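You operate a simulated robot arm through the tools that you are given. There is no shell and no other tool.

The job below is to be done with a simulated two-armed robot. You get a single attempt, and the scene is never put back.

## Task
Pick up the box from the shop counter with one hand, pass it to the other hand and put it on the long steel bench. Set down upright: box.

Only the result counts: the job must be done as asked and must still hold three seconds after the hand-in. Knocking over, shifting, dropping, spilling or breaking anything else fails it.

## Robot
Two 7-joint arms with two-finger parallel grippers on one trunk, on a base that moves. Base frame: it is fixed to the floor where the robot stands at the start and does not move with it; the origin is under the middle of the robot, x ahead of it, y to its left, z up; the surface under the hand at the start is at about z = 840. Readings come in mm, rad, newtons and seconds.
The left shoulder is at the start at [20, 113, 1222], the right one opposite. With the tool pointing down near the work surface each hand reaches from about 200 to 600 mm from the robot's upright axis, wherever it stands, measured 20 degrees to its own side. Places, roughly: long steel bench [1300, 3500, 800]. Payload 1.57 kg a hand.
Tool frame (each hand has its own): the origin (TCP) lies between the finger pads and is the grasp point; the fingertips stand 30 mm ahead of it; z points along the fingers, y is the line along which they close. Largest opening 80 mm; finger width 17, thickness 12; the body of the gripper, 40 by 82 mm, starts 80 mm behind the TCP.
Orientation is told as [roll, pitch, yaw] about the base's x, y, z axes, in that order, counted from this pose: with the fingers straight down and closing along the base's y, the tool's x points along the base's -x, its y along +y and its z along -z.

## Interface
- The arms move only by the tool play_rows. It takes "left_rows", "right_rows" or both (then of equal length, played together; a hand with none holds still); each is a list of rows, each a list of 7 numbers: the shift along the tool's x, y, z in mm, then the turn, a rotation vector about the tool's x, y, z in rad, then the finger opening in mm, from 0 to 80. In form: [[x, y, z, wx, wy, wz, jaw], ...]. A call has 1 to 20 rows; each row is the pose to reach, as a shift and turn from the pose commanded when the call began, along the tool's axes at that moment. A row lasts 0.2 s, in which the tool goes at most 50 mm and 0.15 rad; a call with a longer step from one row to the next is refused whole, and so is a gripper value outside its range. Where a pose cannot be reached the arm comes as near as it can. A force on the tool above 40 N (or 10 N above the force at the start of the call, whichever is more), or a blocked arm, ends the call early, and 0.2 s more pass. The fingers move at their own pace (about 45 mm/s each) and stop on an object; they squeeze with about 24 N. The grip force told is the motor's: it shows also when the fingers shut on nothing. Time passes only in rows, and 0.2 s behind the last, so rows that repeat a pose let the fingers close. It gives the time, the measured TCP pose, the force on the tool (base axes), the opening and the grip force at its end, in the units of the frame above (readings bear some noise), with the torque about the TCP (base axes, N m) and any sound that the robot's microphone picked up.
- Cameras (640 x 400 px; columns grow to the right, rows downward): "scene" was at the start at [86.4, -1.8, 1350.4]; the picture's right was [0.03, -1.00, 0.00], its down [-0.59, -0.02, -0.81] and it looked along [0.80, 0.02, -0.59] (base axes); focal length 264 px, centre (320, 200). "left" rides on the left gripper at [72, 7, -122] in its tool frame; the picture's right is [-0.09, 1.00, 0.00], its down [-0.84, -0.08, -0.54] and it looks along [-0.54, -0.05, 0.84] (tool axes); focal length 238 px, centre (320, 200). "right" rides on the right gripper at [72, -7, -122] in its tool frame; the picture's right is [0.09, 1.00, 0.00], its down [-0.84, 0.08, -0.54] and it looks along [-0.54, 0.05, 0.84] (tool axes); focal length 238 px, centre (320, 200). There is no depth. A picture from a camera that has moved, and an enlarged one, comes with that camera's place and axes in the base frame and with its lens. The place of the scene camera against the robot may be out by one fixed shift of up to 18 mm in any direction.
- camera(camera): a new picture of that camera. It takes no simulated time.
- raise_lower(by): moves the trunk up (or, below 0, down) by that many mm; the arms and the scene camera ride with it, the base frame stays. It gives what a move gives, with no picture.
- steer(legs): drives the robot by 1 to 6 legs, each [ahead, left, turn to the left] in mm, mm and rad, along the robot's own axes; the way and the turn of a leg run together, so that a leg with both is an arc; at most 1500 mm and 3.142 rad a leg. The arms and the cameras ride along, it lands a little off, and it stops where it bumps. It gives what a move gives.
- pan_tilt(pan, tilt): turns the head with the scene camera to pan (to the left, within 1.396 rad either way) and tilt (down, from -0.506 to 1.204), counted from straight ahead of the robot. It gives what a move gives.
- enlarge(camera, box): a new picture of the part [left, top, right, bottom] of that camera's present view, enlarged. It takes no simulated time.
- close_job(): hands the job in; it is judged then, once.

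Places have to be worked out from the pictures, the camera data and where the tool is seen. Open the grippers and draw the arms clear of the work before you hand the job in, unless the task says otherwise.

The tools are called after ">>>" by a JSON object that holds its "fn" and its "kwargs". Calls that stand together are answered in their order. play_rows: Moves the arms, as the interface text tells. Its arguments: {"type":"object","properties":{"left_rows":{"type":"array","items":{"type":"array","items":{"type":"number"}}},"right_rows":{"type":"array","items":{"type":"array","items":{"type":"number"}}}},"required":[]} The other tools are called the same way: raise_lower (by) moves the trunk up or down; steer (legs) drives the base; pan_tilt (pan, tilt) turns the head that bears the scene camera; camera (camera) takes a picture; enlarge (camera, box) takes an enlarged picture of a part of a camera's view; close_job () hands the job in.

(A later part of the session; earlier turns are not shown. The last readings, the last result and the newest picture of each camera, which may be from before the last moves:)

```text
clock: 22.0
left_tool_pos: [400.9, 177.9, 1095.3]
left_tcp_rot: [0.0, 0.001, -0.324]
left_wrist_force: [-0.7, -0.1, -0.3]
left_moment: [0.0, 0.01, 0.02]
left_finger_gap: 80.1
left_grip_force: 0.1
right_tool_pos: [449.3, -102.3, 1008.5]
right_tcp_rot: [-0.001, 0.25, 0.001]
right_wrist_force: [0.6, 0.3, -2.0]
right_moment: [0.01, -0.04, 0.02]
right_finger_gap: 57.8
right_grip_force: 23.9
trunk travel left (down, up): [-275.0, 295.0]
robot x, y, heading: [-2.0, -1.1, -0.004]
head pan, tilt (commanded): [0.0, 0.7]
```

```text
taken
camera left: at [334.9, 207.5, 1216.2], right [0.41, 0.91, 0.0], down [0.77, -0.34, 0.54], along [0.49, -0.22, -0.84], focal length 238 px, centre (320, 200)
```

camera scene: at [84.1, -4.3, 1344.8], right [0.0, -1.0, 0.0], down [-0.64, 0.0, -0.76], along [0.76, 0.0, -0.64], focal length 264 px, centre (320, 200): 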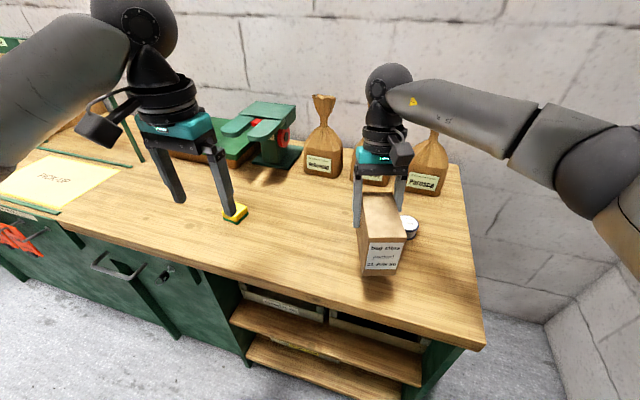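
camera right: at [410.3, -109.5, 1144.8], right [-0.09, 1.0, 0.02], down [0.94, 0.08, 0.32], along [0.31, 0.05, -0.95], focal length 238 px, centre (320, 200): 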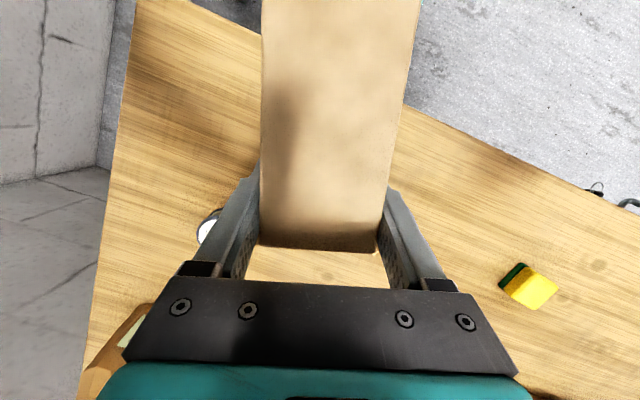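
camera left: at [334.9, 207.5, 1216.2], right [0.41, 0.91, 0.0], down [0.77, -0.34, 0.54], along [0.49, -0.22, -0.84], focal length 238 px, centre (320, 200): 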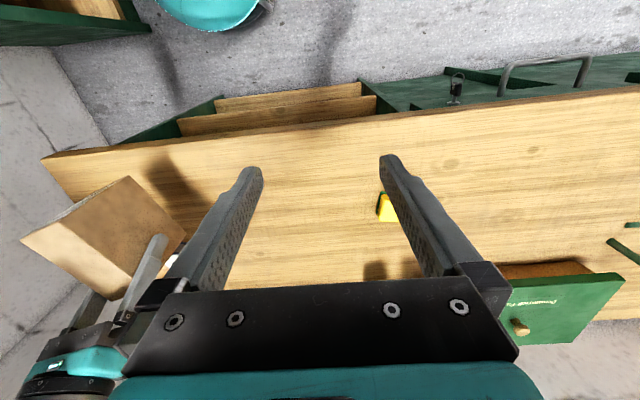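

Before backing away I look to the far left and far right sides for obstacles near the robot.

>>> {"fn": "pan_tilt", "kwargs": {"pan": 1.39, "tilt": 0.35}}

>>> {"fn": "camera", "kwargs": {"camera": "scene"}}

>>> {"fn": "pan_tilt", "kwargs": {"pan": -1.39, "tilt": 0.35}}

>>> {"fn": "camera", "kwargs": {"camera": "scene"}}

```text
clock: 23.5
left_tool_pos: [400.5, 177.0, 1094.5]
left_tcp_rot: [0.0, 0.001, -0.325]
left_wrist_force: [0.5, -0.1, 0.0]
left_moment: [0.02, -0.01, 0.01]
left_finger_gap: 80.2
left_grip_force: 0.0
right_tool_pos: [450.7, -102.2, 1009.9]
right_tcp_rot: [0.001, 0.25, -0.001]
right_wrist_force: [-0.3, 0.1, -2.3]
right_moment: [0.01, -0.06, 0.03]
right_finger_gap: 57.5
right_grip_force: 24.2
trunk travel left (down, up): [-275.0, 295.0]
robot x, y, heading: [1.6, 0.1, 0.0]
head pan, tilt (commanded): [1.389, 0.351]
```

```text
taken
camera scene: at [16.1, 87.2, 1376.2], right [0.98, -0.18, 0.0], down [-0.06, -0.34, -0.94], along [0.17, 0.92, -0.34], focal length 264 px, centre (320, 200)
```

scene: 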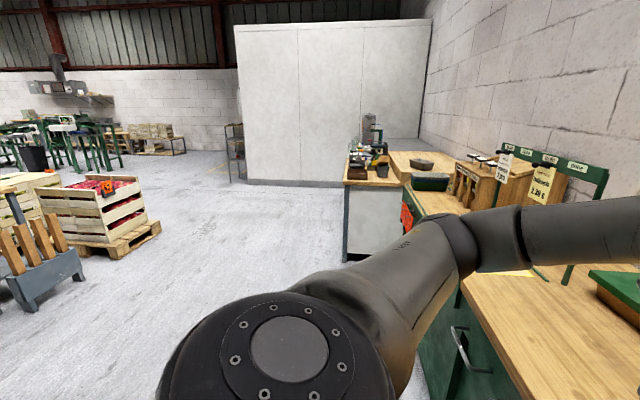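

```text
clock: 26.0
left_tool_pos: [400.5, 176.4, 1095.0]
left_tcp_rot: [0.001, 0.0, -0.324]
left_wrist_force: [-0.5, 0.1, 0.4]
left_moment: [0.0, 0.02, 0.01]
left_finger_gap: 80.1
left_grip_force: 0.0
right_tool_pos: [450.3, -101.4, 1009.2]
right_tcp_rot: [0.0, 0.25, 0.0]
right_wrist_force: [1.3, 0.5, -0.7]
right_moment: [-0.01, -0.03, 0.04]
right_finger_gap: 57.6
right_grip_force: 24.3
trunk travel left (down, up): [-275.0, 295.0]
robot x, y, heading: [1.7, 0.3, -0.004]
head pan, tilt (commanded): [-1.389, 0.351]
```

```text
taken
camera scene: at [16.1, -95.9, 1376.2], right [-0.98, -0.18, 0.0], down [-0.06, 0.34, -0.94], along [0.17, -0.92, -0.34], focal length 264 px, centre (320, 200)
```

scene: 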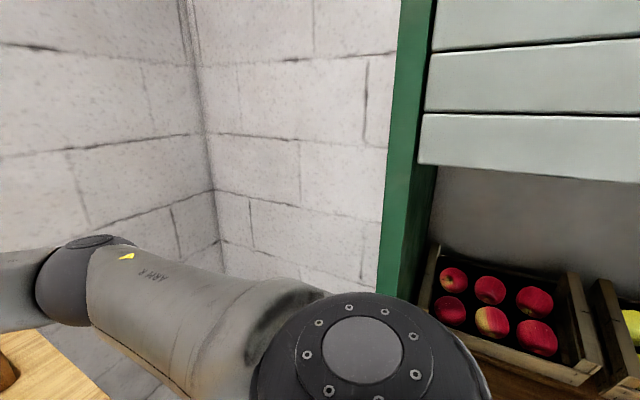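

Shelves with apples stand near on the right rear, so I back off diagonally away from the counter to the left, then turn to face square to the counter line (about -0.3 rad). The counter and bench fronts run along (0.30, 0.95), so after this I can strafe along them.

>>> {"fn": "steer", "kwargs": {"legs": [[-450, 250, 0], [0, 0, -0.3]]}}

>>> {"fn": "pan_tilt", "kwargs": {"pan": 1.1, "tilt": 0.35}}

>>> {"fn": "camera", "kwargs": {"camera": "scene"}}

>>> {"fn": "camera", "kwargs": {"camera": "right"}}

```text
clock: 29.9
left_tool_pos: [-14.3, 300.7, 1094.6]
left_tcp_rot: [0.0, -0.002, -0.622]
left_wrist_force: [-0.7, -0.5, -0.1]
left_moment: [0.02, 0.0, 0.03]
left_finger_gap: 79.6
left_grip_force: 0.1
right_tool_pos: [-49.1, 20.5, 1009.8]
right_tcp_rot: [0.0, 0.251, -0.299]
right_wrist_force: [-0.4, 0.3, -2.1]
right_moment: [-0.01, -0.05, 0.01]
right_finger_gap: 57.7
right_grip_force: 24.4
trunk travel left (down, up): [-275.0, 295.0]
robot x, y, heading: [-446.7, 250.2, -0.298]
head pan, tilt (commanded): [-1.389, 0.351]
```

```text
clock: 32.2
left_tool_pos: [-14.1, 300.9, 1095.0]
left_tcp_rot: [0.002, 0.0, -0.624]
left_wrist_force: [-0.5, -0.3, -0.1]
left_moment: [0.0, 0.0, -0.03]
left_finger_gap: 80.1
left_grip_force: 0.1
right_tool_pos: [-50.8, 21.7, 1009.3]
right_tcp_rot: [-0.002, 0.25, -0.299]
right_wrist_force: [1.1, -0.4, -1.3]
right_moment: [-0.02, -0.03, -0.01]
right_finger_gap: 57.8
right_grip_force: 23.6
trunk travel left (down, up): [-275.0, 295.0]
robot x, y, heading: [-449.9, 247.5, -0.296]
head pan, tilt (commanded): [1.1, 0.351]
```

```text
taken
camera scene: at [-385.8, 310.1, 1376.2], right [0.72, -0.7, 0.0], down [-0.24, -0.25, -0.94], along [0.65, 0.67, -0.34], focal length 264 px, centre (320, 200)
```

scene: 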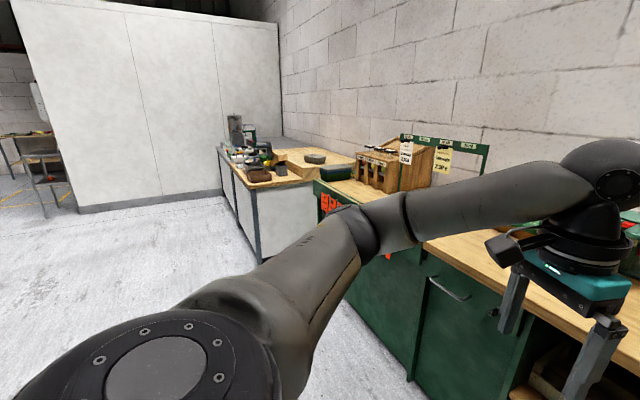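

```text
taken
camera right: at [-89.0, 25.6, 1144.8], right [0.21, 0.98, 0.02], down [0.93, -0.2, 0.32], along [0.32, -0.04, -0.95], focal length 238 px, centre (320, 200)
```

right: 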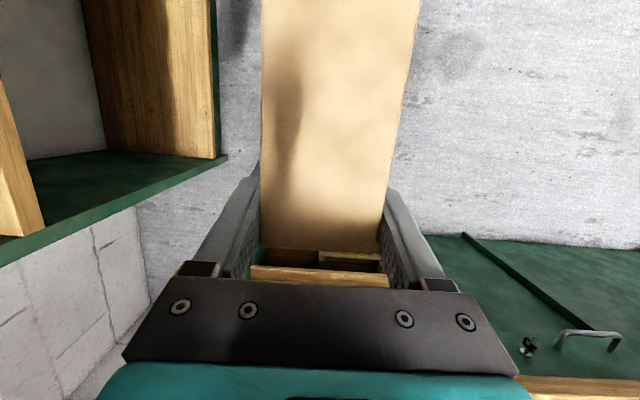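

The robot stands clear, facing the counter squarely, box still firm. I enlarge the bench area on the left.

>>> {"fn": "enlarge", "kwargs": {"camera": "scene", "box": [190, 100, 370, 215]}}

```text
3.48 times, centred on (280, 158) of scene
camera zoom: at [-385.8, 310.1, 1376.2], right [0.72, -0.7, 0.0], down [-0.24, -0.25, -0.94], along [0.65, 0.67, -0.34], focal length 919 px, centre (459, 348)
```

zoom: 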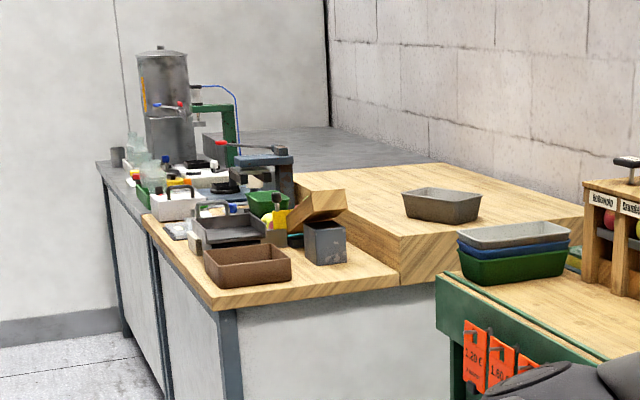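

The bench line ahead is a desk with a wooden top, then the steel top with items on it. I back off 300 mm more and strafe left 1400 mm along the front, in the clear aisle.

>>> {"fn": "steer", "kwargs": {"legs": [[-300, 0, 0], [0, 1400, 0]]}}

>>> {"fn": "camera", "kwargs": {"camera": "scene"}}

>>> {"fn": "camera", "kwargs": {"camera": "right"}}

```text
clock: 40.7
left_tool_pos: [103.5, 1706.4, 1094.3]
left_tcp_rot: [0.001, -0.001, -0.623]
left_wrist_force: [0.3, -0.1, -0.2]
left_moment: [-0.01, 0.05, 0.01]
left_finger_gap: 80.1
left_grip_force: 0.0
right_tool_pos: [66.8, 1424.0, 1009.3]
right_tcp_rot: [0.0, 0.249, -0.298]
right_wrist_force: [0.9, -0.4, -1.2]
right_moment: [-0.05, -0.05, 0.03]
right_finger_gap: 57.5
right_grip_force: 24.3
trunk travel left (down, up): [-275.0, 295.0]
robot x, y, heading: [-335.8, 1656.9, -0.298]
head pan, tilt (commanded): [1.1, 0.351]
```

```text
taken
camera scene: at [-269.1, 1713.7, 1376.2], right [0.72, -0.7, 0.0], down [-0.24, -0.25, -0.94], along [0.65, 0.67, -0.34], focal length 264 px, centre (320, 200)
```

scene: 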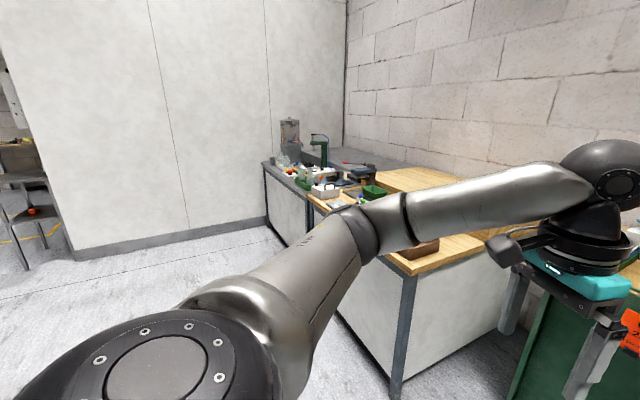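

```text
taken
camera right: at [27.5, 1429.0, 1144.8], right [0.21, 0.98, 0.02], down [0.93, -0.2, 0.32], along [0.32, -0.05, -0.95], focal length 238 px, centre (320, 200)
```

right: 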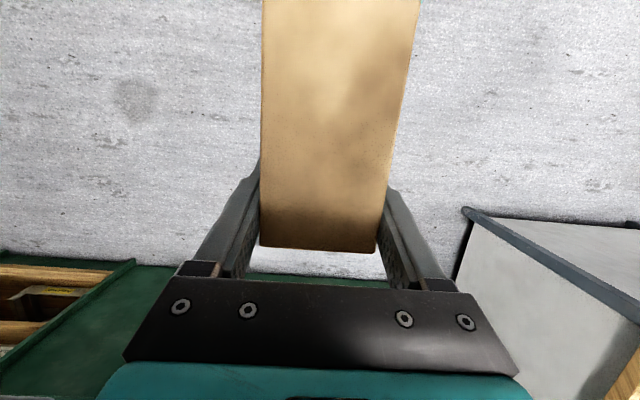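

The desk front stays about 750 mm ahead of my lane and the aisle is clear. I strafe 1400 mm further left and look at the bench.

>>> {"fn": "steer", "kwargs": {"legs": [[0, 1400, 0]]}}

>>> {"fn": "pan_tilt", "kwargs": {"pan": 0.35, "tilt": 0.45}}

>>> {"fn": "camera", "kwargs": {"camera": "scene"}}

>>> {"fn": "pan_tilt", "kwargs": {"pan": 1.2, "tilt": 0.45}}

>>> {"fn": "camera", "kwargs": {"camera": "scene"}}

```text
clock: 47.7
left_tool_pos: [515.7, 3049.2, 1095.7]
left_tcp_rot: [0.0, -0.001, -0.623]
left_wrist_force: [-0.4, 0.4, 1.0]
left_moment: [0.03, 0.01, -0.01]
left_finger_gap: 79.9
left_grip_force: 0.0
right_tool_pos: [479.4, 2768.6, 1009.3]
right_tcp_rot: [0.0, 0.252, -0.296]
right_wrist_force: [-0.1, 0.3, -1.0]
right_moment: [0.03, -0.04, -0.04]
right_finger_gap: 57.5
right_grip_force: 24.1
trunk travel left (down, up): [-275.0, 295.0]
robot x, y, heading: [80.2, 2996.7, -0.294]
head pan, tilt (commanded): [1.1, 0.351]
```

```text
clock: 48.8
left_tool_pos: [515.7, 3050.0, 1095.5]
left_tcp_rot: [-0.001, 0.0, -0.62]
left_wrist_force: [-0.1, 0.0, 1.1]
left_moment: [-0.02, 0.0, 0.03]
left_finger_gap: 80.1
left_grip_force: 0.1
right_tool_pos: [480.0, 2769.9, 1007.7]
right_tcp_rot: [0.001, 0.25, -0.296]
right_wrist_force: [-0.5, -0.1, -0.9]
right_moment: [-0.01, -0.06, 0.03]
right_finger_gap: 57.7
right_grip_force: 23.4
trunk travel left (down, up): [-275.0, 295.0]
robot x, y, heading: [76.8, 2997.9, -0.303]
head pan, tilt (commanded): [0.351, 0.45]
```

```text
taken
camera scene: at [169.7, 2995.3, 1367.0], right [0.06, -1.0, 0.0], down [-0.43, -0.02, -0.9], along [0.9, 0.05, -0.44], focal length 264 px, centre (320, 200)
```

scene: 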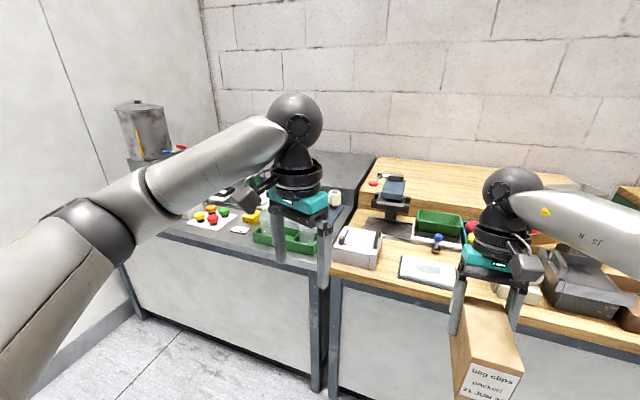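

```text
clock: 50.0
left_tool_pos: [514.2, 3048.9, 1095.7]
left_tcp_rot: [0.001, 0.0, -0.618]
left_wrist_force: [-0.7, -0.1, -0.1]
left_moment: [0.05, -0.04, 0.01]
left_finger_gap: 80.3
left_grip_force: 0.0
right_tool_pos: [479.8, 2768.8, 1010.2]
right_tcp_rot: [0.0, 0.25, -0.297]
right_wrist_force: [0.5, 0.7, -1.2]
right_moment: [-0.03, -0.07, -0.01]
right_finger_gap: 57.6
right_grip_force: 23.9
trunk travel left (down, up): [-275.0, 295.0]
robot x, y, heading: [76.8, 2997.0, -0.295]
head pan, tilt (commanded): [1.201, 0.45]
```

```text
taken
camera scene: at [134.8, 3062.3, 1367.0], right [0.79, -0.62, 0.0], down [-0.27, -0.34, -0.9], along [0.56, 0.71, -0.44], focal length 264 px, centre (320, 200)
```

scene: 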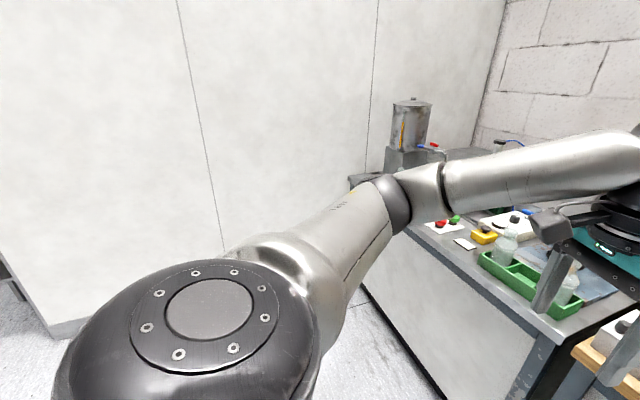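

The steel bench is the left section with many items on it. The left arm hides part, so I draw the left hand back and outwards (with nothing near it), then look again.

>>> {"fn": "play_rows", "kwargs": {"left_rows": [[20, 15, 10, 0, 0, 0, 60], [45, 30, 20, 0, 0, 0, 40], [70, 45, 30, 0, 0, 0, 20], [95, 60, 40, 0, 0, 0, 10], [120, 75, 50, 0, 0, 0, 10], [145, 90, 60, 0, 0, 0, 10], [145, 90, 60, 0, 0, 0, 10]]}}

>>> {"fn": "pan_tilt", "kwargs": {"pan": 0.5, "tilt": 0.55}}

>>> {"fn": "camera", "kwargs": {"camera": "scene"}}

>>> {"fn": "camera", "kwargs": {"camera": "left"}}

```text
clock: 51.6
left_tool_pos: [453.4, 3205.7, 1035.1]
left_tcp_rot: [-0.001, -0.001, -0.622]
left_wrist_force: [0.3, 0.3, 0.3]
left_moment: [-0.02, -0.03, 0.02]
left_finger_gap: 10.2
left_grip_force: 0.0
right_tool_pos: [479.8, 2768.6, 1009.6]
right_tcp_rot: [0.0, 0.25, -0.297]
right_wrist_force: [0.3, -0.5, -2.6]
right_moment: [-0.01, -0.03, -0.02]
right_finger_gap: 57.8
right_grip_force: 24.2
trunk travel left (down, up): [-275.0, 295.0]
robot x, y, heading: [77.4, 2995.6, -0.3]
head pan, tilt (commanded): [1.201, 0.45]
```

```text
clock: 52.6
left_tool_pos: [452.9, 3206.0, 1035.7]
left_tcp_rot: [0.0, -0.001, -0.622]
left_wrist_force: [0.1, -0.8, -0.1]
left_moment: [0.03, 0.02, -0.05]
left_finger_gap: 9.8
left_grip_force: 0.0
right_tool_pos: [479.3, 2768.7, 1008.5]
right_tcp_rot: [0.001, 0.248, -0.297]
right_wrist_force: [-0.1, -0.5, -1.1]
right_moment: [-0.01, -0.03, -0.01]
right_finger_gap: 57.9
right_grip_force: 24.0
trunk travel left (down, up): [-275.0, 295.0]
robot x, y, heading: [73.3, 2997.9, -0.296]
head pan, tilt (commanded): [0.499, 0.55]
```

```text
taken
camera scene: at [165.9, 3008.3, 1357.9], right [0.2, -0.98, 0.0], down [-0.51, -0.11, -0.85], along [0.83, 0.17, -0.52], focal length 264 px, centre (320, 200)
```

scene: 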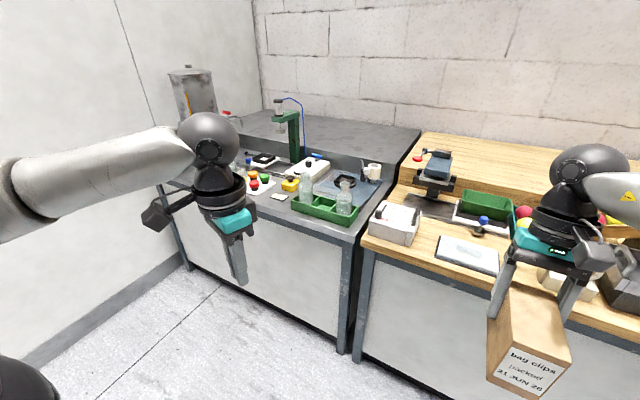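

```text
taken
camera left: at [397.3, 3254.8, 1155.8], right [0.65, 0.76, 0.0], down [0.64, -0.55, 0.54], along [0.41, -0.35, -0.84], focal length 238 px, centre (320, 200)
```

left: 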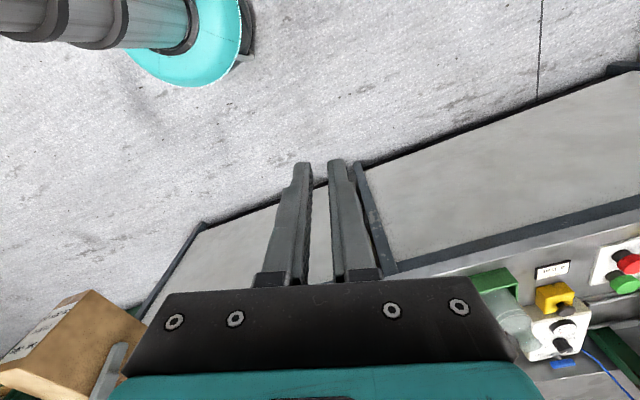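

Now the steel bench shows better: a front level with items and a raised slab behind. I enlarge it to find a free spot.

>>> {"fn": "enlarge", "kwargs": {"camera": "scene", "box": [150, 60, 440, 250]}}

>>> {"fn": "enlarge", "kwargs": {"camera": "scene", "box": [230, 130, 400, 240]}}

```text
2.11 times, centred on (295, 155) of scene
camera zoom: at [165.9, 3008.3, 1357.9], right [0.2, -0.98, 0.0], down [-0.51, -0.11, -0.85], along [0.83, 0.17, -0.52], focal length 556 px, centre (373, 295)
```

zoom: 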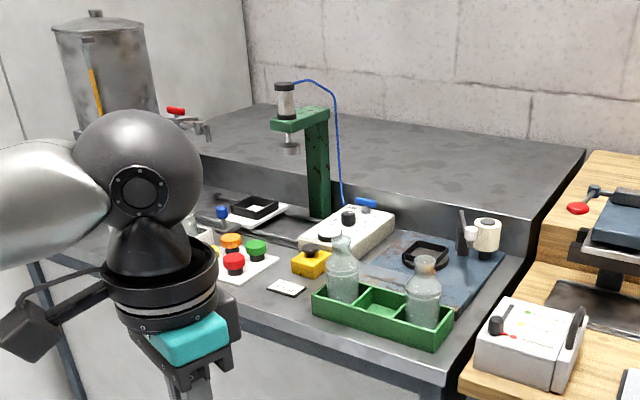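

```text
3.64 times, centred on (315, 185) of scene
camera zoom: at [165.9, 3008.3, 1357.9], right [0.2, -0.98, 0.0], down [-0.51, -0.11, -0.85], along [0.83, 0.17, -0.52], focal length 961 px, centre (338, 254)
```

zoom: 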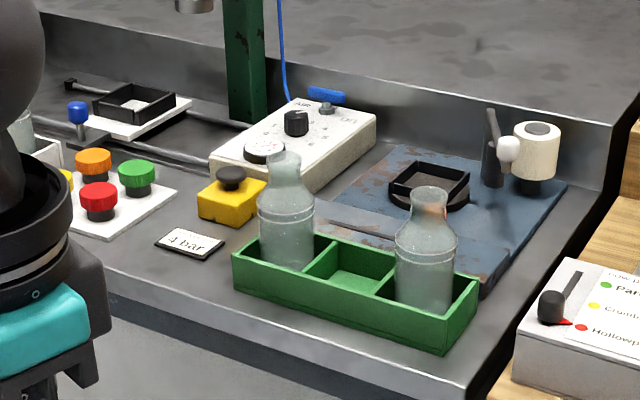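

The bench front level is crowded on the right; the raised slab behind is free but may not be the bench proper. I lower the left hand out of view and strafe 500 mm left to see the rest of the bench top.

>>> {"fn": "play_rows", "kwargs": {"left_rows": [[0, 0, 40, 0, 0, 0, 10], [0, 0, 80, 0, 0, 0, 10], [0, 0, 120, 0, 0, 0, 10], [0, 0, 160, 0, 0, 0, 10], [0, 0, 200, 0, 0, 0, 10], [0, 0, 200, 0, 0, 0, 10]]}}

>>> {"fn": "steer", "kwargs": {"legs": [[0, 500, 0]]}}

>>> {"fn": "pan_tilt", "kwargs": {"pan": 0.15, "tilt": 0.55}}

>>> {"fn": "camera", "kwargs": {"camera": "scene"}}

```text
clock: 54.0
left_tool_pos: [447.9, 3205.0, 833.8]
left_tcp_rot: [0.0, 0.0, -0.622]
left_wrist_force: [-0.2, 0.4, 0.0]
left_moment: [-0.02, -0.01, -0.02]
left_finger_gap: 9.7
left_grip_force: 0.1
right_tool_pos: [479.3, 2768.1, 1008.3]
right_tcp_rot: [0.001, 0.25, -0.296]
right_wrist_force: [-0.1, -0.7, -1.7]
right_moment: [0.0, -0.07, -0.02]
right_finger_gap: 57.7
right_grip_force: 24.1
trunk travel left (down, up): [-275.0, 295.0]
robot x, y, heading: [73.7, 2996.4, -0.293]
head pan, tilt (commanded): [0.499, 0.55]
```

```text
clock: 57.0
left_tool_pos: [587.8, 3674.6, 835.0]
left_tcp_rot: [0.0, 0.0, -0.613]
left_wrist_force: [-0.1, 0.3, 0.4]
left_moment: [0.0, 0.0, -0.03]
left_finger_gap: 10.1
left_grip_force: 0.0
right_tool_pos: [622.4, 3241.1, 1010.0]
right_tcp_rot: [0.001, 0.248, -0.292]
right_wrist_force: [0.0, 0.3, -1.4]
right_moment: [-0.03, -0.06, -0.01]
right_finger_gap: 57.6
right_grip_force: 24.0
trunk travel left (down, up): [-275.0, 295.0]
robot x, y, heading: [219.8, 3463.7, -0.29]
head pan, tilt (commanded): [0.499, 0.55]
```

```text
clock: 57.8
left_tool_pos: [587.3, 3675.3, 835.0]
left_tcp_rot: [0.0, -0.001, -0.613]
left_wrist_force: [-0.3, -0.2, -0.3]
left_moment: [-0.01, 0.03, 0.01]
left_finger_gap: 9.9
left_grip_force: 0.0
right_tool_pos: [622.7, 3239.7, 1008.6]
right_tcp_rot: [-0.001, 0.25, -0.291]
right_wrist_force: [-0.2, 1.1, -1.4]
right_moment: [-0.01, -0.04, -0.03]
right_finger_gap: 57.8
right_grip_force: 24.4
trunk travel left (down, up): [-275.0, 295.0]
robot x, y, heading: [222.9, 3465.5, -0.291]
head pan, tilt (commanded): [0.15, 0.55]
```

```text
taken
camera scene: at [308.4, 3446.5, 1357.9], right [-0.14, -0.99, 0.0], down [-0.52, 0.07, -0.85], along [0.84, -0.12, -0.52], focal length 264 px, centre (320, 200)
```

scene: 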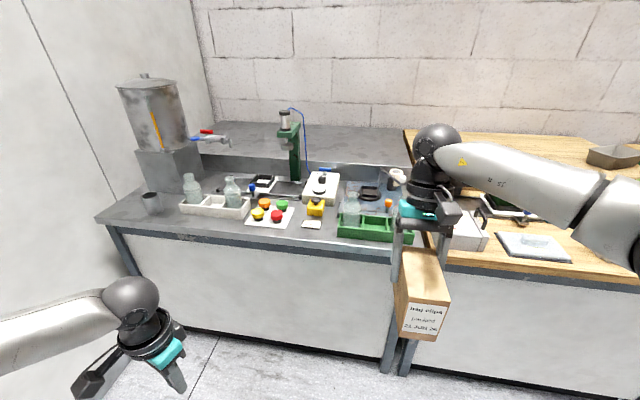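

Now the whole steel bench is in view. I enlarge it to measure the items and the free areas.

>>> {"fn": "enlarge", "kwargs": {"camera": "scene", "box": [90, 110, 270, 240]}}

>>> {"fn": "enlarge", "kwargs": {"camera": "scene", "box": [230, 120, 430, 255]}}

```text
3.08 times, centred on (180, 175) of scene
camera zoom: at [308.4, 3446.5, 1357.9], right [-0.14, -0.99, 0.0], down [-0.52, 0.07, -0.85], along [0.84, -0.12, -0.52], focal length 813 px, centre (751, 277)
```

zoom: 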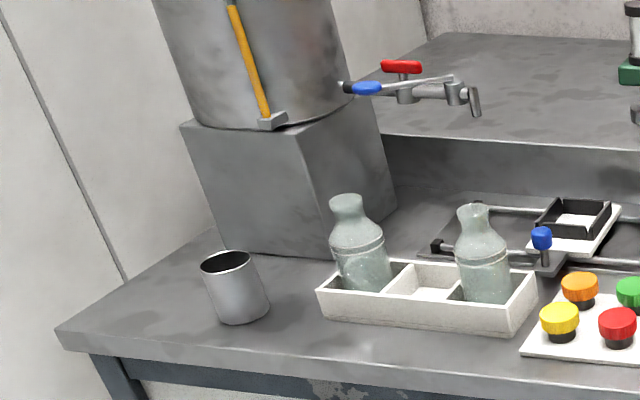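

```text
2.96 times, centred on (330, 188) of scene
camera zoom: at [308.4, 3446.5, 1357.9], right [-0.14, -0.99, 0.0], down [-0.52, 0.07, -0.85], along [0.84, -0.12, -0.52], focal length 783 px, centre (290, 237)
```

zoom: 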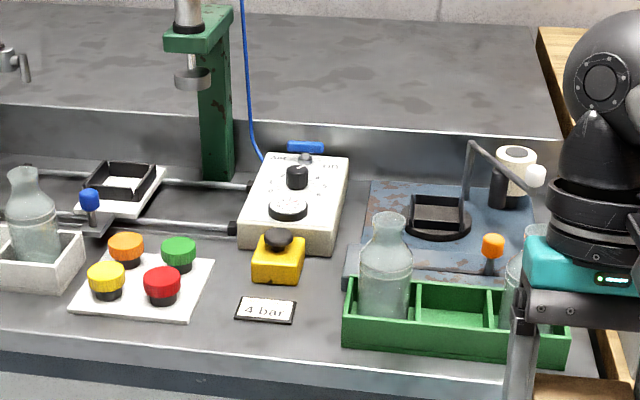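

The bench's front level (the told bench centre matches it, about z 786) has a free strip in front of the white bottle bin, roughly 85 mm deep. To set the box there it must lie along the front edge, so here in free air I turn the box a quarter turn clockwise and tuck the left hand up and back.

>>> {"fn": "play_rows", "kwargs": {"right_rows": [[0, 0, 0, -0.0324, 0, 0.1268, 30], [0, 0, 0, -0.0647, 0, 0.2535, 30], [0, 0, 0, -0.0971, 0, 0.3803, 30], [0, 0, 0, -0.1295, 0, 0.5071, 30], [0, 0, 0, -0.1618, 0, 0.6338, 30], [0, 0, 0, -0.1942, 0, 0.7606, 30], [0, 0, 0, -0.2266, 0, 0.8874, 30], [0, 0, 0, -0.2589, 0, 1.0141, 30], [0, 0, 0, -0.2913, 0, 1.1409, 30], [0, 0, 0, -0.3237, 0, 1.2677, 30], [0, 0, 0, -0.356, 0, 1.3944, 30], [0, 0, 0, -0.3884, 0, 1.5212, 30], [0, 0, 0, -0.3884, 0, 1.5212, 30]], "left_rows": [[5, -2, -15, 0, 0, 0, 10], [10, -4, -30, 0, 0, 0, 10], [15, -6, -45, 0, 0, 0, 10], [20, -8, -60, 0, 0, 0, 10], [25, -10, -75, 0, 0, 0, 10], [30, -12, -90, 0, 0, 0, 10], [35, -14, -105, 0, 0, 0, 10], [40, -16, -120, 0, 0, 0, 10], [45, -18, -135, 0, 0, 0, 10], [50, -19, -150, 0, 0, 0, 10], [57, -19, -160, 0, 0, 0, 10], [57, -19, -160, 0, 0, 0, 10], [57, -19, -160, 0, 0, 0, 10]]}}

>>> {"fn": "camera", "kwargs": {"camera": "scene"}}

>>> {"fn": "camera", "kwargs": {"camera": "right"}}

```text
clock: 60.6
left_tool_pos: [531.8, 3692.9, 996.9]
left_tcp_rot: [-0.001, 0.0, -0.614]
left_wrist_force: [-0.1, 1.3, 0.7]
left_moment: [0.01, 0.0, 0.01]
left_finger_gap: 9.8
left_grip_force: 0.1
right_tool_pos: [622.2, 3239.0, 1008.9]
right_tcp_rot: [0.0, 0.25, -1.863]
right_wrist_force: [0.3, -0.2, -1.4]
right_moment: [-0.03, 0.0, 0.03]
right_finger_gap: 57.9
right_grip_force: 23.4
trunk travel left (down, up): [-275.0, 295.0]
robot x, y, heading: [218.0, 3468.3, -0.292]
head pan, tilt (commanded): [0.15, 0.55]
```

```text
taken
camera scene: at [308.4, 3446.4, 1357.9], right [-0.14, -0.99, 0.0], down [-0.52, 0.07, -0.85], along [0.84, -0.12, -0.52], focal length 264 px, centre (320, 200)
```

scene: 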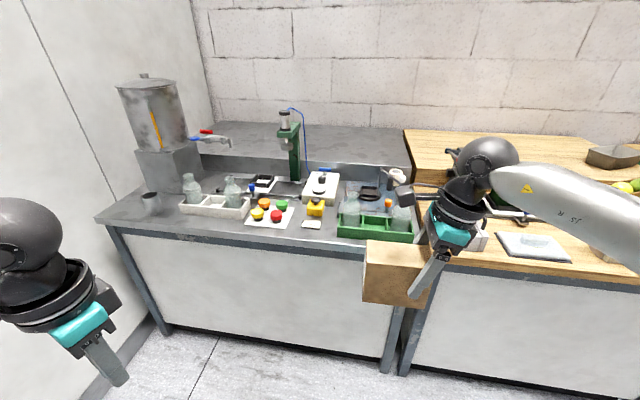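

```text
taken
camera right: at [627.3, 3278.3, 1144.6], right [0.98, -0.2, 0.02], down [-0.2, -0.93, 0.32], along [-0.04, -0.32, -0.95], focal length 238 px, centre (320, 200)
```

right: 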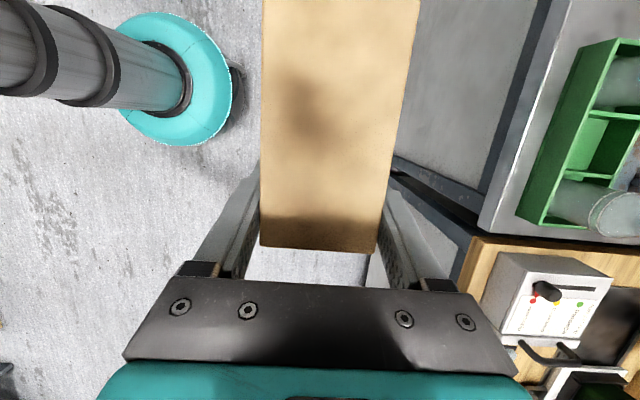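

The quarter turn worked. I draw the box 80 mm back towards the robot, then drive 330 ahead and 520 left in one go so that the box stays short of the bench edge.

>>> {"fn": "play_rows", "kwargs": {"right_rows": [[0, -20, 0, 0, 0, 0, 30], [0, -40, 0, 0, 0, 0, 30], [0, -60, 0, 0, 0, 0, 30], [0, -80, 0, 0, 0, 0, 30], [0, -80, 0, 0, 0, 0, 30]]}}

>>> {"fn": "steer", "kwargs": {"legs": [[0, 520, 0], [250, 0, 0]]}}

>>> {"fn": "pan_tilt", "kwargs": {"pan": 0.1, "tilt": 0.85}}

>>> {"fn": "camera", "kwargs": {"camera": "scene"}}

>>> {"fn": "camera", "kwargs": {"camera": "right"}}

>>> {"fn": "camera", "kwargs": {"camera": "left"}}

```text
clock: 61.8
left_tool_pos: [533.5, 3693.0, 995.4]
left_tcp_rot: [-0.001, 0.001, -0.615]
left_wrist_force: [0.4, -0.4, -0.5]
left_moment: [-0.02, 0.02, 0.01]
left_finger_gap: 10.0
left_grip_force: 0.0
right_tool_pos: [545.3, 3260.5, 1009.2]
right_tcp_rot: [-0.002, 0.249, -1.861]
right_wrist_force: [-0.8, 0.7, -0.9]
right_moment: [-0.05, 0.03, 0.0]
right_finger_gap: 57.9
right_grip_force: 23.9
trunk travel left (down, up): [-275.0, 295.0]
robot x, y, heading: [218.5, 3466.1, -0.292]
head pan, tilt (commanded): [0.15, 0.55]
```

```text
clock: 66.2
left_tool_pos: [919.5, 4116.2, 994.0]
left_tcp_rot: [0.0, -0.001, -0.614]
left_wrist_force: [-0.2, -0.4, 0.0]
left_moment: [0.02, 0.01, 0.0]
left_finger_gap: 9.9
left_grip_force: 0.2
right_tool_pos: [931.9, 3685.1, 1009.9]
right_tcp_rot: [-0.003, 0.249, -1.862]
right_wrist_force: [0.2, 0.7, -1.5]
right_moment: [-0.07, 0.06, 0.01]
right_finger_gap: 57.5
right_grip_force: 24.0
trunk travel left (down, up): [-275.0, 295.0]
robot x, y, heading: [605.2, 3890.3, -0.292]
head pan, tilt (commanded): [0.15, 0.55]
```

```text
clock: 67.0
left_tool_pos: [919.5, 4116.3, 995.0]
left_tcp_rot: [0.001, -0.001, -0.614]
left_wrist_force: [1.0, -0.5, -1.5]
left_moment: [0.0, 0.02, -0.02]
left_finger_gap: 10.0
left_grip_force: 0.1
right_tool_pos: [931.0, 3686.1, 1010.0]
right_tcp_rot: [-0.001, 0.249, -1.859]
right_wrist_force: [0.1, -0.6, -1.2]
right_moment: [-0.06, 0.01, 0.01]
right_finger_gap: 57.5
right_grip_force: 24.1
trunk travel left (down, up): [-275.0, 295.0]
robot x, y, heading: [606.6, 3892.0, -0.293]
head pan, tilt (commanded): [0.099, 0.85]
```

```text
taken
camera scene: at [683.0, 3867.7, 1332.6], right [-0.19, -0.98, 0.0], down [-0.74, 0.14, -0.66], along [0.65, -0.12, -0.75], focal length 264 px, centre (320, 200)
```

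scene: 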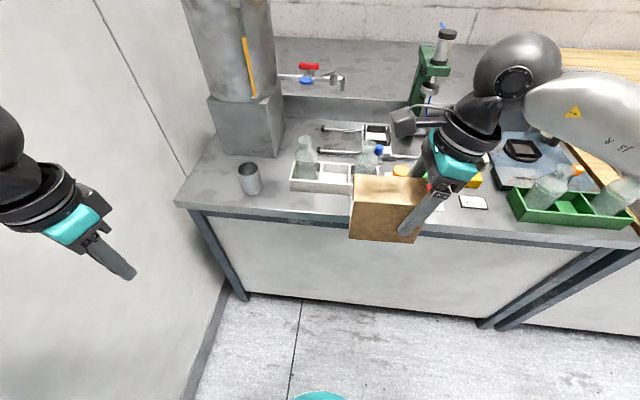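

```text
taken
camera right: at [937.0, 3724.4, 1146.1], right [0.98, -0.2, 0.02], down [-0.19, -0.93, 0.32], along [-0.04, -0.32, -0.95], focal length 238 px, centre (320, 200)
```

right: 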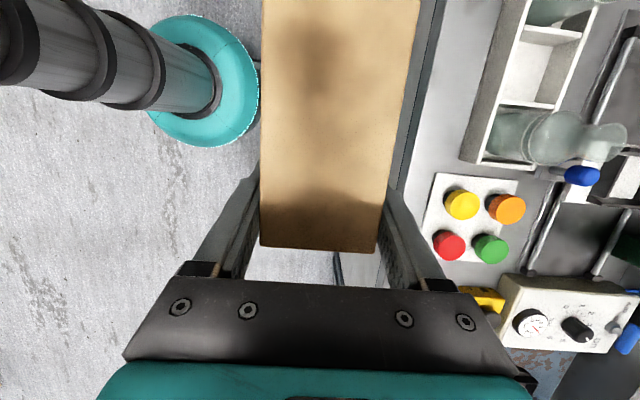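

```text
taken
camera left: at [863.8, 4165.1, 1116.4], right [0.65, 0.76, 0.0], down [0.64, -0.55, 0.54], along [0.41, -0.35, -0.84], focal length 238 px, centre (320, 200)
```

left: 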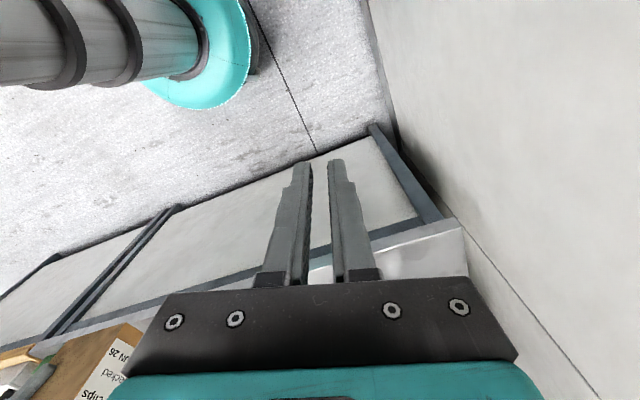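

The robot now stands before the bench and the right-hand camera looks right down at the strip in front of the white bin. I enlarge that to measure it.

>>> {"fn": "enlarge", "kwargs": {"camera": "right", "box": [380, 0, 640, 200]}}

>>> {"fn": "enlarge", "kwargs": {"camera": "scene", "box": [170, 110, 380, 250]}}

```text
2.00 times, centred on (510, 100) of right
camera zoom: at [937.0, 3724.4, 1146.1], right [0.98, -0.2, 0.02], down [-0.19, -0.93, 0.32], along [-0.04, -0.32, -0.95], focal length 477 px, centre (-60, 400)
```

zoom: 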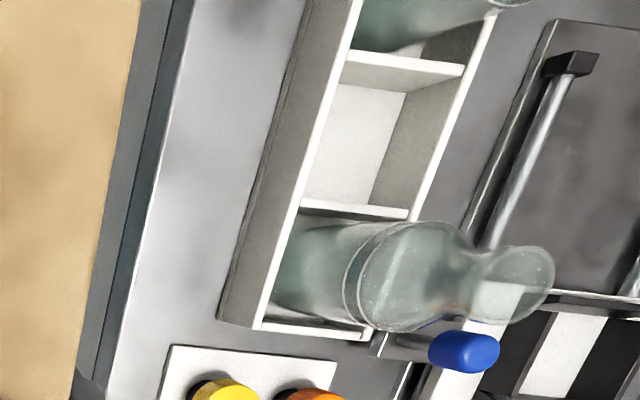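

```text
2.86 times, centred on (275, 180) of scene
camera zoom: at [683.0, 3867.7, 1332.6], right [-0.19, -0.98, 0.0], down [-0.74, 0.14, -0.66], along [0.65, -0.12, -0.75], focal length 755 px, centre (449, 257)
```

zoom: 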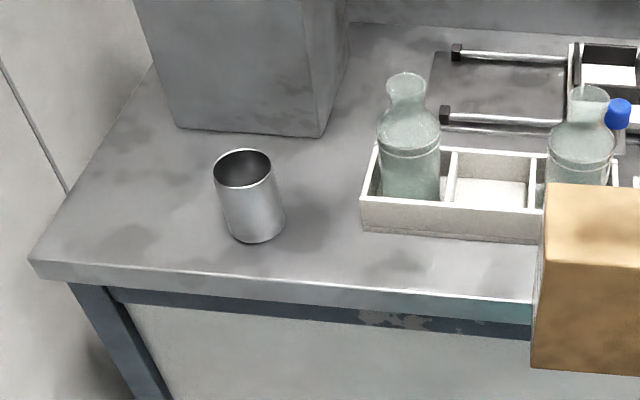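

The strip before the bin measures about 74 mm deep (bin about 44 high); the box is 58 wide, so it fits lying along the edge. I drive 100 mm closer and re-measure.

>>> {"fn": "steer", "kwargs": {"legs": [[100, 0, 0]]}}

>>> {"fn": "camera", "kwargs": {"camera": "scene"}}

>>> {"fn": "enlarge", "kwargs": {"camera": "right", "box": [380, 0, 640, 200]}}

>>> {"fn": "camera", "kwargs": {"camera": "left"}}

```text
clock: 68.2
left_tool_pos: [1014.2, 4088.2, 994.6]
left_tcp_rot: [0.0, 0.002, -0.613]
left_wrist_force: [-1.1, -0.2, -0.1]
left_moment: [0.01, -0.01, 0.0]
left_finger_gap: 9.7
left_grip_force: 0.0
right_tool_pos: [1027.1, 3656.6, 1010.4]
right_tcp_rot: [-0.001, 0.249, -1.858]
right_wrist_force: [-0.1, 0.8, -1.5]
right_moment: [-0.05, 0.08, 0.0]
right_finger_gap: 57.9
right_grip_force: 23.8
trunk travel left (down, up): [-275.0, 295.0]
robot x, y, heading: [703.5, 3861.1, -0.29]
head pan, tilt (commanded): [0.099, 0.85]
```

```text
taken
camera scene: at [778.8, 3839.2, 1332.4], right [-0.19, -0.98, 0.0], down [-0.74, 0.14, -0.66], along [0.65, -0.12, -0.75], focal length 264 px, centre (320, 200)
```

scene: 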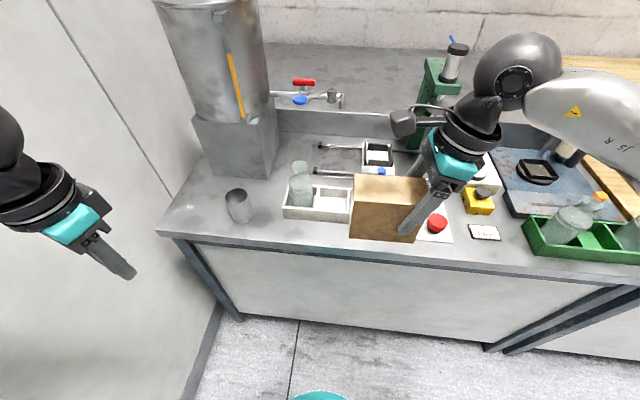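

```text
2.00 times, centred on (510, 100) of right
camera zoom: at [1032.7, 3696.1, 1145.8], right [0.98, -0.2, 0.02], down [-0.19, -0.93, 0.32], along [-0.04, -0.32, -0.95], focal length 477 px, centre (-60, 400)
```

zoom: 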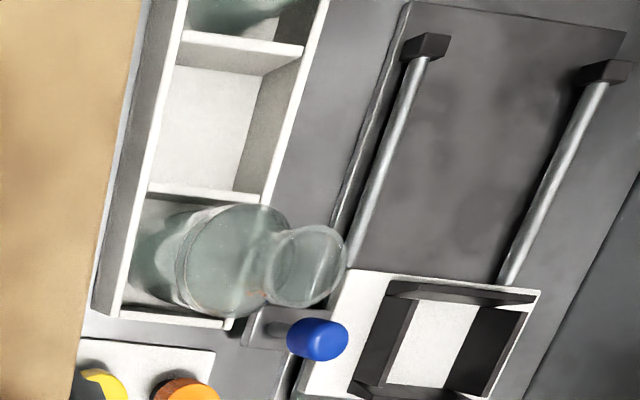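

```text
taken
camera left: at [959.2, 4136.8, 1116.2], right [0.65, 0.76, 0.0], down [0.64, -0.55, 0.54], along [0.41, -0.35, -0.84], focal length 238 px, centre (320, 200)
```

left: 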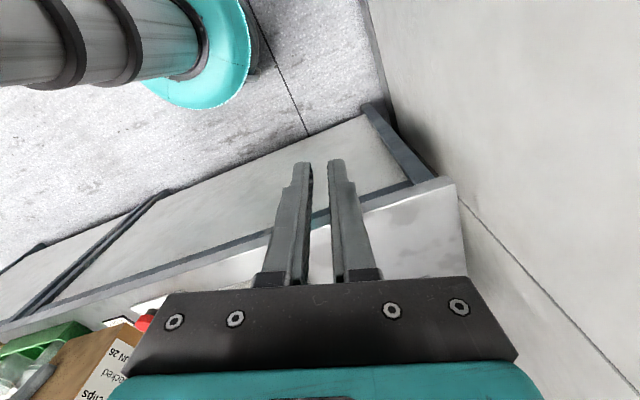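

Measured from the right tool: bench edge 45 mm ahead, bin front 120 mm ahead, bin's right end level with the tool. I move the box 94 mm left and then 66 mm forward at this height, above the strip.

>>> {"fn": "play_rows", "kwargs": {"right_rows": [[18, 0, 4.6, 0, 0, 0, 30], [36, 0, 9.3, 0, 0, 0, 30], [54, 0, 14, 0, 0, 0, 30], [72, 0, 18.6, 0, 0, 0, 30], [91.1, 0, 23.3, 0, 0, 0, 30], [91.1, 22, 23.3, 0, 0, 0, 30], [91.1, 44, 23.3, 0, 0, 0, 30], [91.1, 66.2, 23.3, 0, 0, 0, 30], [91.1, 66.2, 23.3, 0, 0, 0, 30]]}}

>>> {"fn": "camera", "kwargs": {"camera": "scene"}}

>>> {"fn": "camera", "kwargs": {"camera": "right"}}

>>> {"fn": "camera", "kwargs": {"camera": "left"}}

```text
clock: 70.2
left_tool_pos: [1013.4, 4089.1, 996.5]
left_tcp_rot: [0.0, 0.0, -0.615]
left_wrist_force: [-1.4, -0.5, -0.5]
left_moment: [0.01, 0.04, 0.04]
left_finger_gap: 10.0
left_grip_force: 0.0
right_tool_pos: [1117.3, 3727.8, 1012.7]
right_tcp_rot: [0.001, 0.25, -1.86]
right_wrist_force: [0.6, -0.2, -2.3]
right_moment: [-0.03, 0.03, 0.01]
right_finger_gap: 57.8
right_grip_force: 24.3
trunk travel left (down, up): [-275.0, 295.0]
robot x, y, heading: [699.2, 3858.8, -0.291]
head pan, tilt (commanded): [0.099, 0.85]
```

```text
taken
camera scene: at [777.6, 3839.6, 1332.5], right [-0.19, -0.98, 0.0], down [-0.74, 0.14, -0.66], along [0.65, -0.12, -0.75], focal length 264 px, centre (320, 200)
```

scene: 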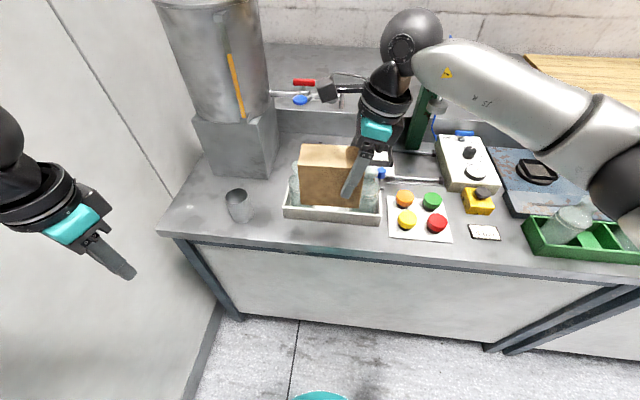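

```text
taken
camera right: at [1121.6, 3765.9, 1148.2], right [0.98, -0.2, 0.02], down [-0.19, -0.93, 0.32], along [-0.04, -0.32, -0.95], focal length 238 px, centre (320, 200)
```

right: 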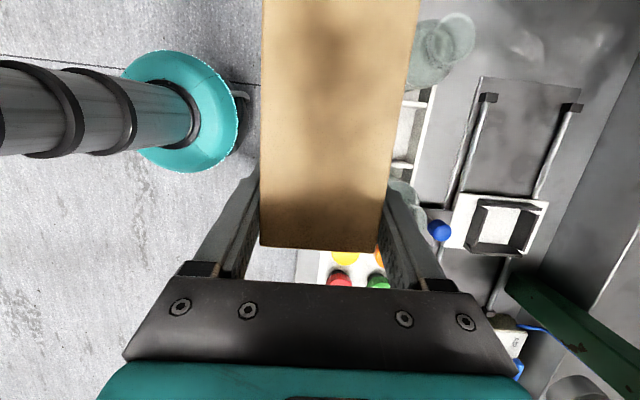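

```text
taken
camera left: at [958.3, 4137.1, 1116.4], right [0.65, 0.76, 0.0], down [0.64, -0.55, 0.54], along [0.41, -0.35, -0.84], focal length 238 px, centre (320, 200)
```

left: 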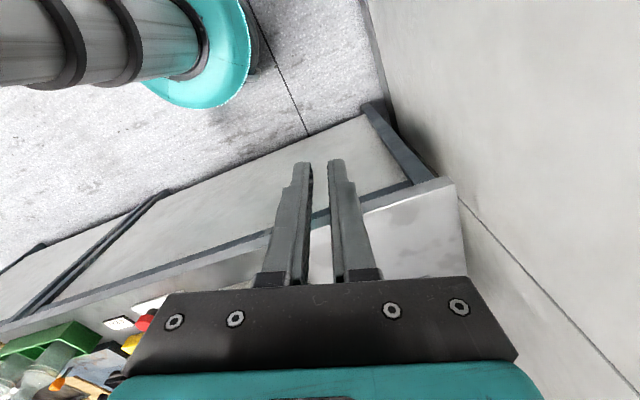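

The box hangs over the strip between the bench edge and the bin. I lower it 135 mm, stopping a little above the bench, and check.

>>> {"fn": "play_rows", "kwargs": {"right_rows": [[-5, 0, 19.4, 0, 0, 0, 30], [-10, 0, 38.8, 0, 0, 0, 30], [-14.8, 0, 58.1, 0, 0, 0, 30], [-19.8, 0, 77.5, 0, 0, 0, 30], [-24.7, 0, 96.9, 0, 0, 0, 30], [-29.7, 0, 116.3, 0, 0, 0, 30], [-33.4, 0, 130.8, 0, 0, 0, 30], [-33.4, 0, 130.8, 0, 0, 0, 30]]}}

>>> {"fn": "camera", "kwargs": {"camera": "scene"}}

>>> {"fn": "enlarge", "kwargs": {"camera": "scene", "box": [240, 140, 440, 265]}}

>>> {"fn": "camera", "kwargs": {"camera": "right"}}

```text
clock: 72.0
left_tool_pos: [1014.8, 4088.4, 996.2]
left_tcp_rot: [-0.002, 0.001, -0.613]
left_wrist_force: [0.0, -0.8, -0.1]
left_moment: [-0.01, 0.0, -0.06]
left_finger_gap: 9.8
left_grip_force: 0.0
right_tool_pos: [1115.2, 3729.2, 875.3]
right_tcp_rot: [0.0, 0.249, -1.86]
right_wrist_force: [0.7, -0.5, -1.5]
right_moment: [-0.05, 0.01, -0.03]
right_finger_gap: 57.7
right_grip_force: 23.8
trunk travel left (down, up): [-275.0, 295.0]
robot x, y, heading: [702.0, 3859.2, -0.29]
head pan, tilt (commanded): [0.099, 0.85]
```

```text
taken
camera scene: at [777.7, 3839.6, 1332.5], right [-0.19, -0.98, 0.0], down [-0.74, 0.14, -0.66], along [0.65, -0.12, -0.75], focal length 264 px, centre (320, 200)
```

scene: 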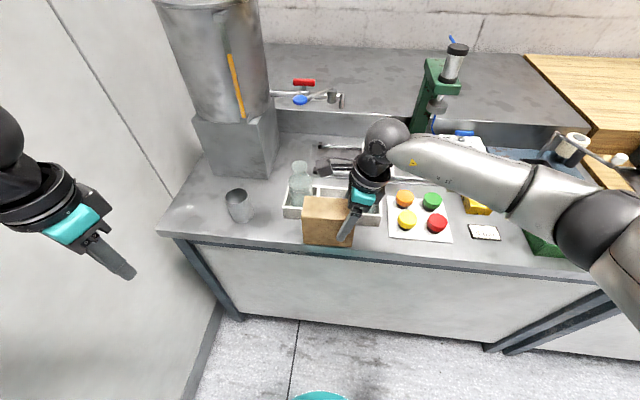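

```text
3.20 times, centred on (340, 202) of scene
camera zoom: at [777.7, 3839.6, 1332.5], right [-0.19, -0.98, 0.0], down [-0.74, 0.14, -0.66], along [0.65, -0.12, -0.75], focal length 846 px, centre (256, 192)
```

zoom: 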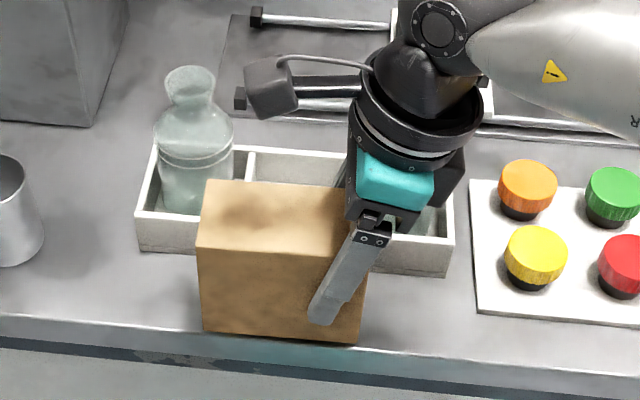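

```text
taken
camera right: at [1120.9, 3767.4, 1012.1], right [0.98, -0.2, 0.02], down [-0.19, -0.93, 0.32], along [-0.04, -0.32, -0.95], focal length 238 px, centre (320, 200)
```

right: 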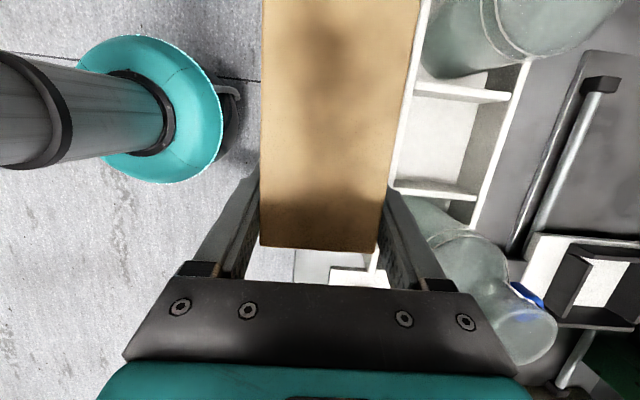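

The box hangs about 20 mm above the bench, with its front about 8 mm beyond the edge by my reckoning. I enlarge the edge beside the box to verify.

>>> {"fn": "enlarge", "kwargs": {"camera": "scene", "box": [340, 225, 420, 275]}}

>>> {"fn": "enlarge", "kwargs": {"camera": "scene", "box": [260, 215, 340, 265]}}

>>> {"fn": "enlarge", "kwargs": {"camera": "right", "box": [250, 230, 400, 300]}}

```text
8.00 times, centred on (380, 250) of scene
camera zoom: at [777.7, 3839.6, 1332.5], right [-0.19, -0.98, 0.0], down [-0.74, 0.14, -0.66], along [0.65, -0.12, -0.75], focal length 2114 px, centre (-160, -200)
```

zoom: 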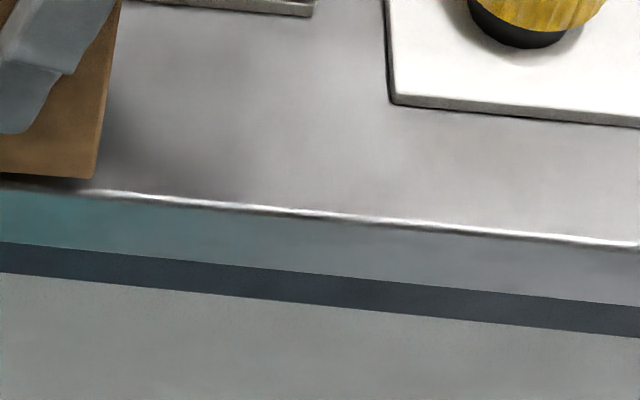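

```text
8.00 times, centred on (300, 240) of scene
camera zoom: at [777.7, 3839.6, 1332.5], right [-0.19, -0.98, 0.0], down [-0.74, 0.14, -0.66], along [0.65, -0.12, -0.75], focal length 2114 px, centre (480, -120)
```

zoom: 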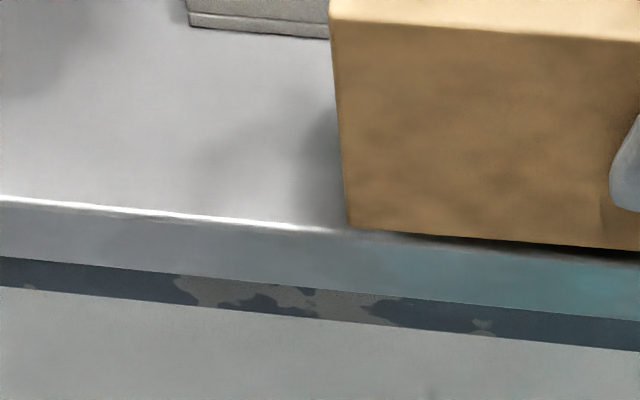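

```text
4.27 times, centred on (325, 265) of right
camera zoom: at [1120.9, 3767.4, 1012.1], right [0.98, -0.2, 0.02], down [-0.19, -0.93, 0.32], along [-0.04, -0.32, -0.95], focal length 1017 px, centre (299, -77)
```

zoom: 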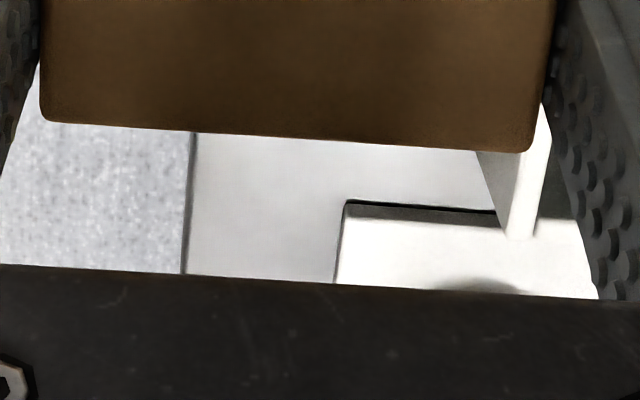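

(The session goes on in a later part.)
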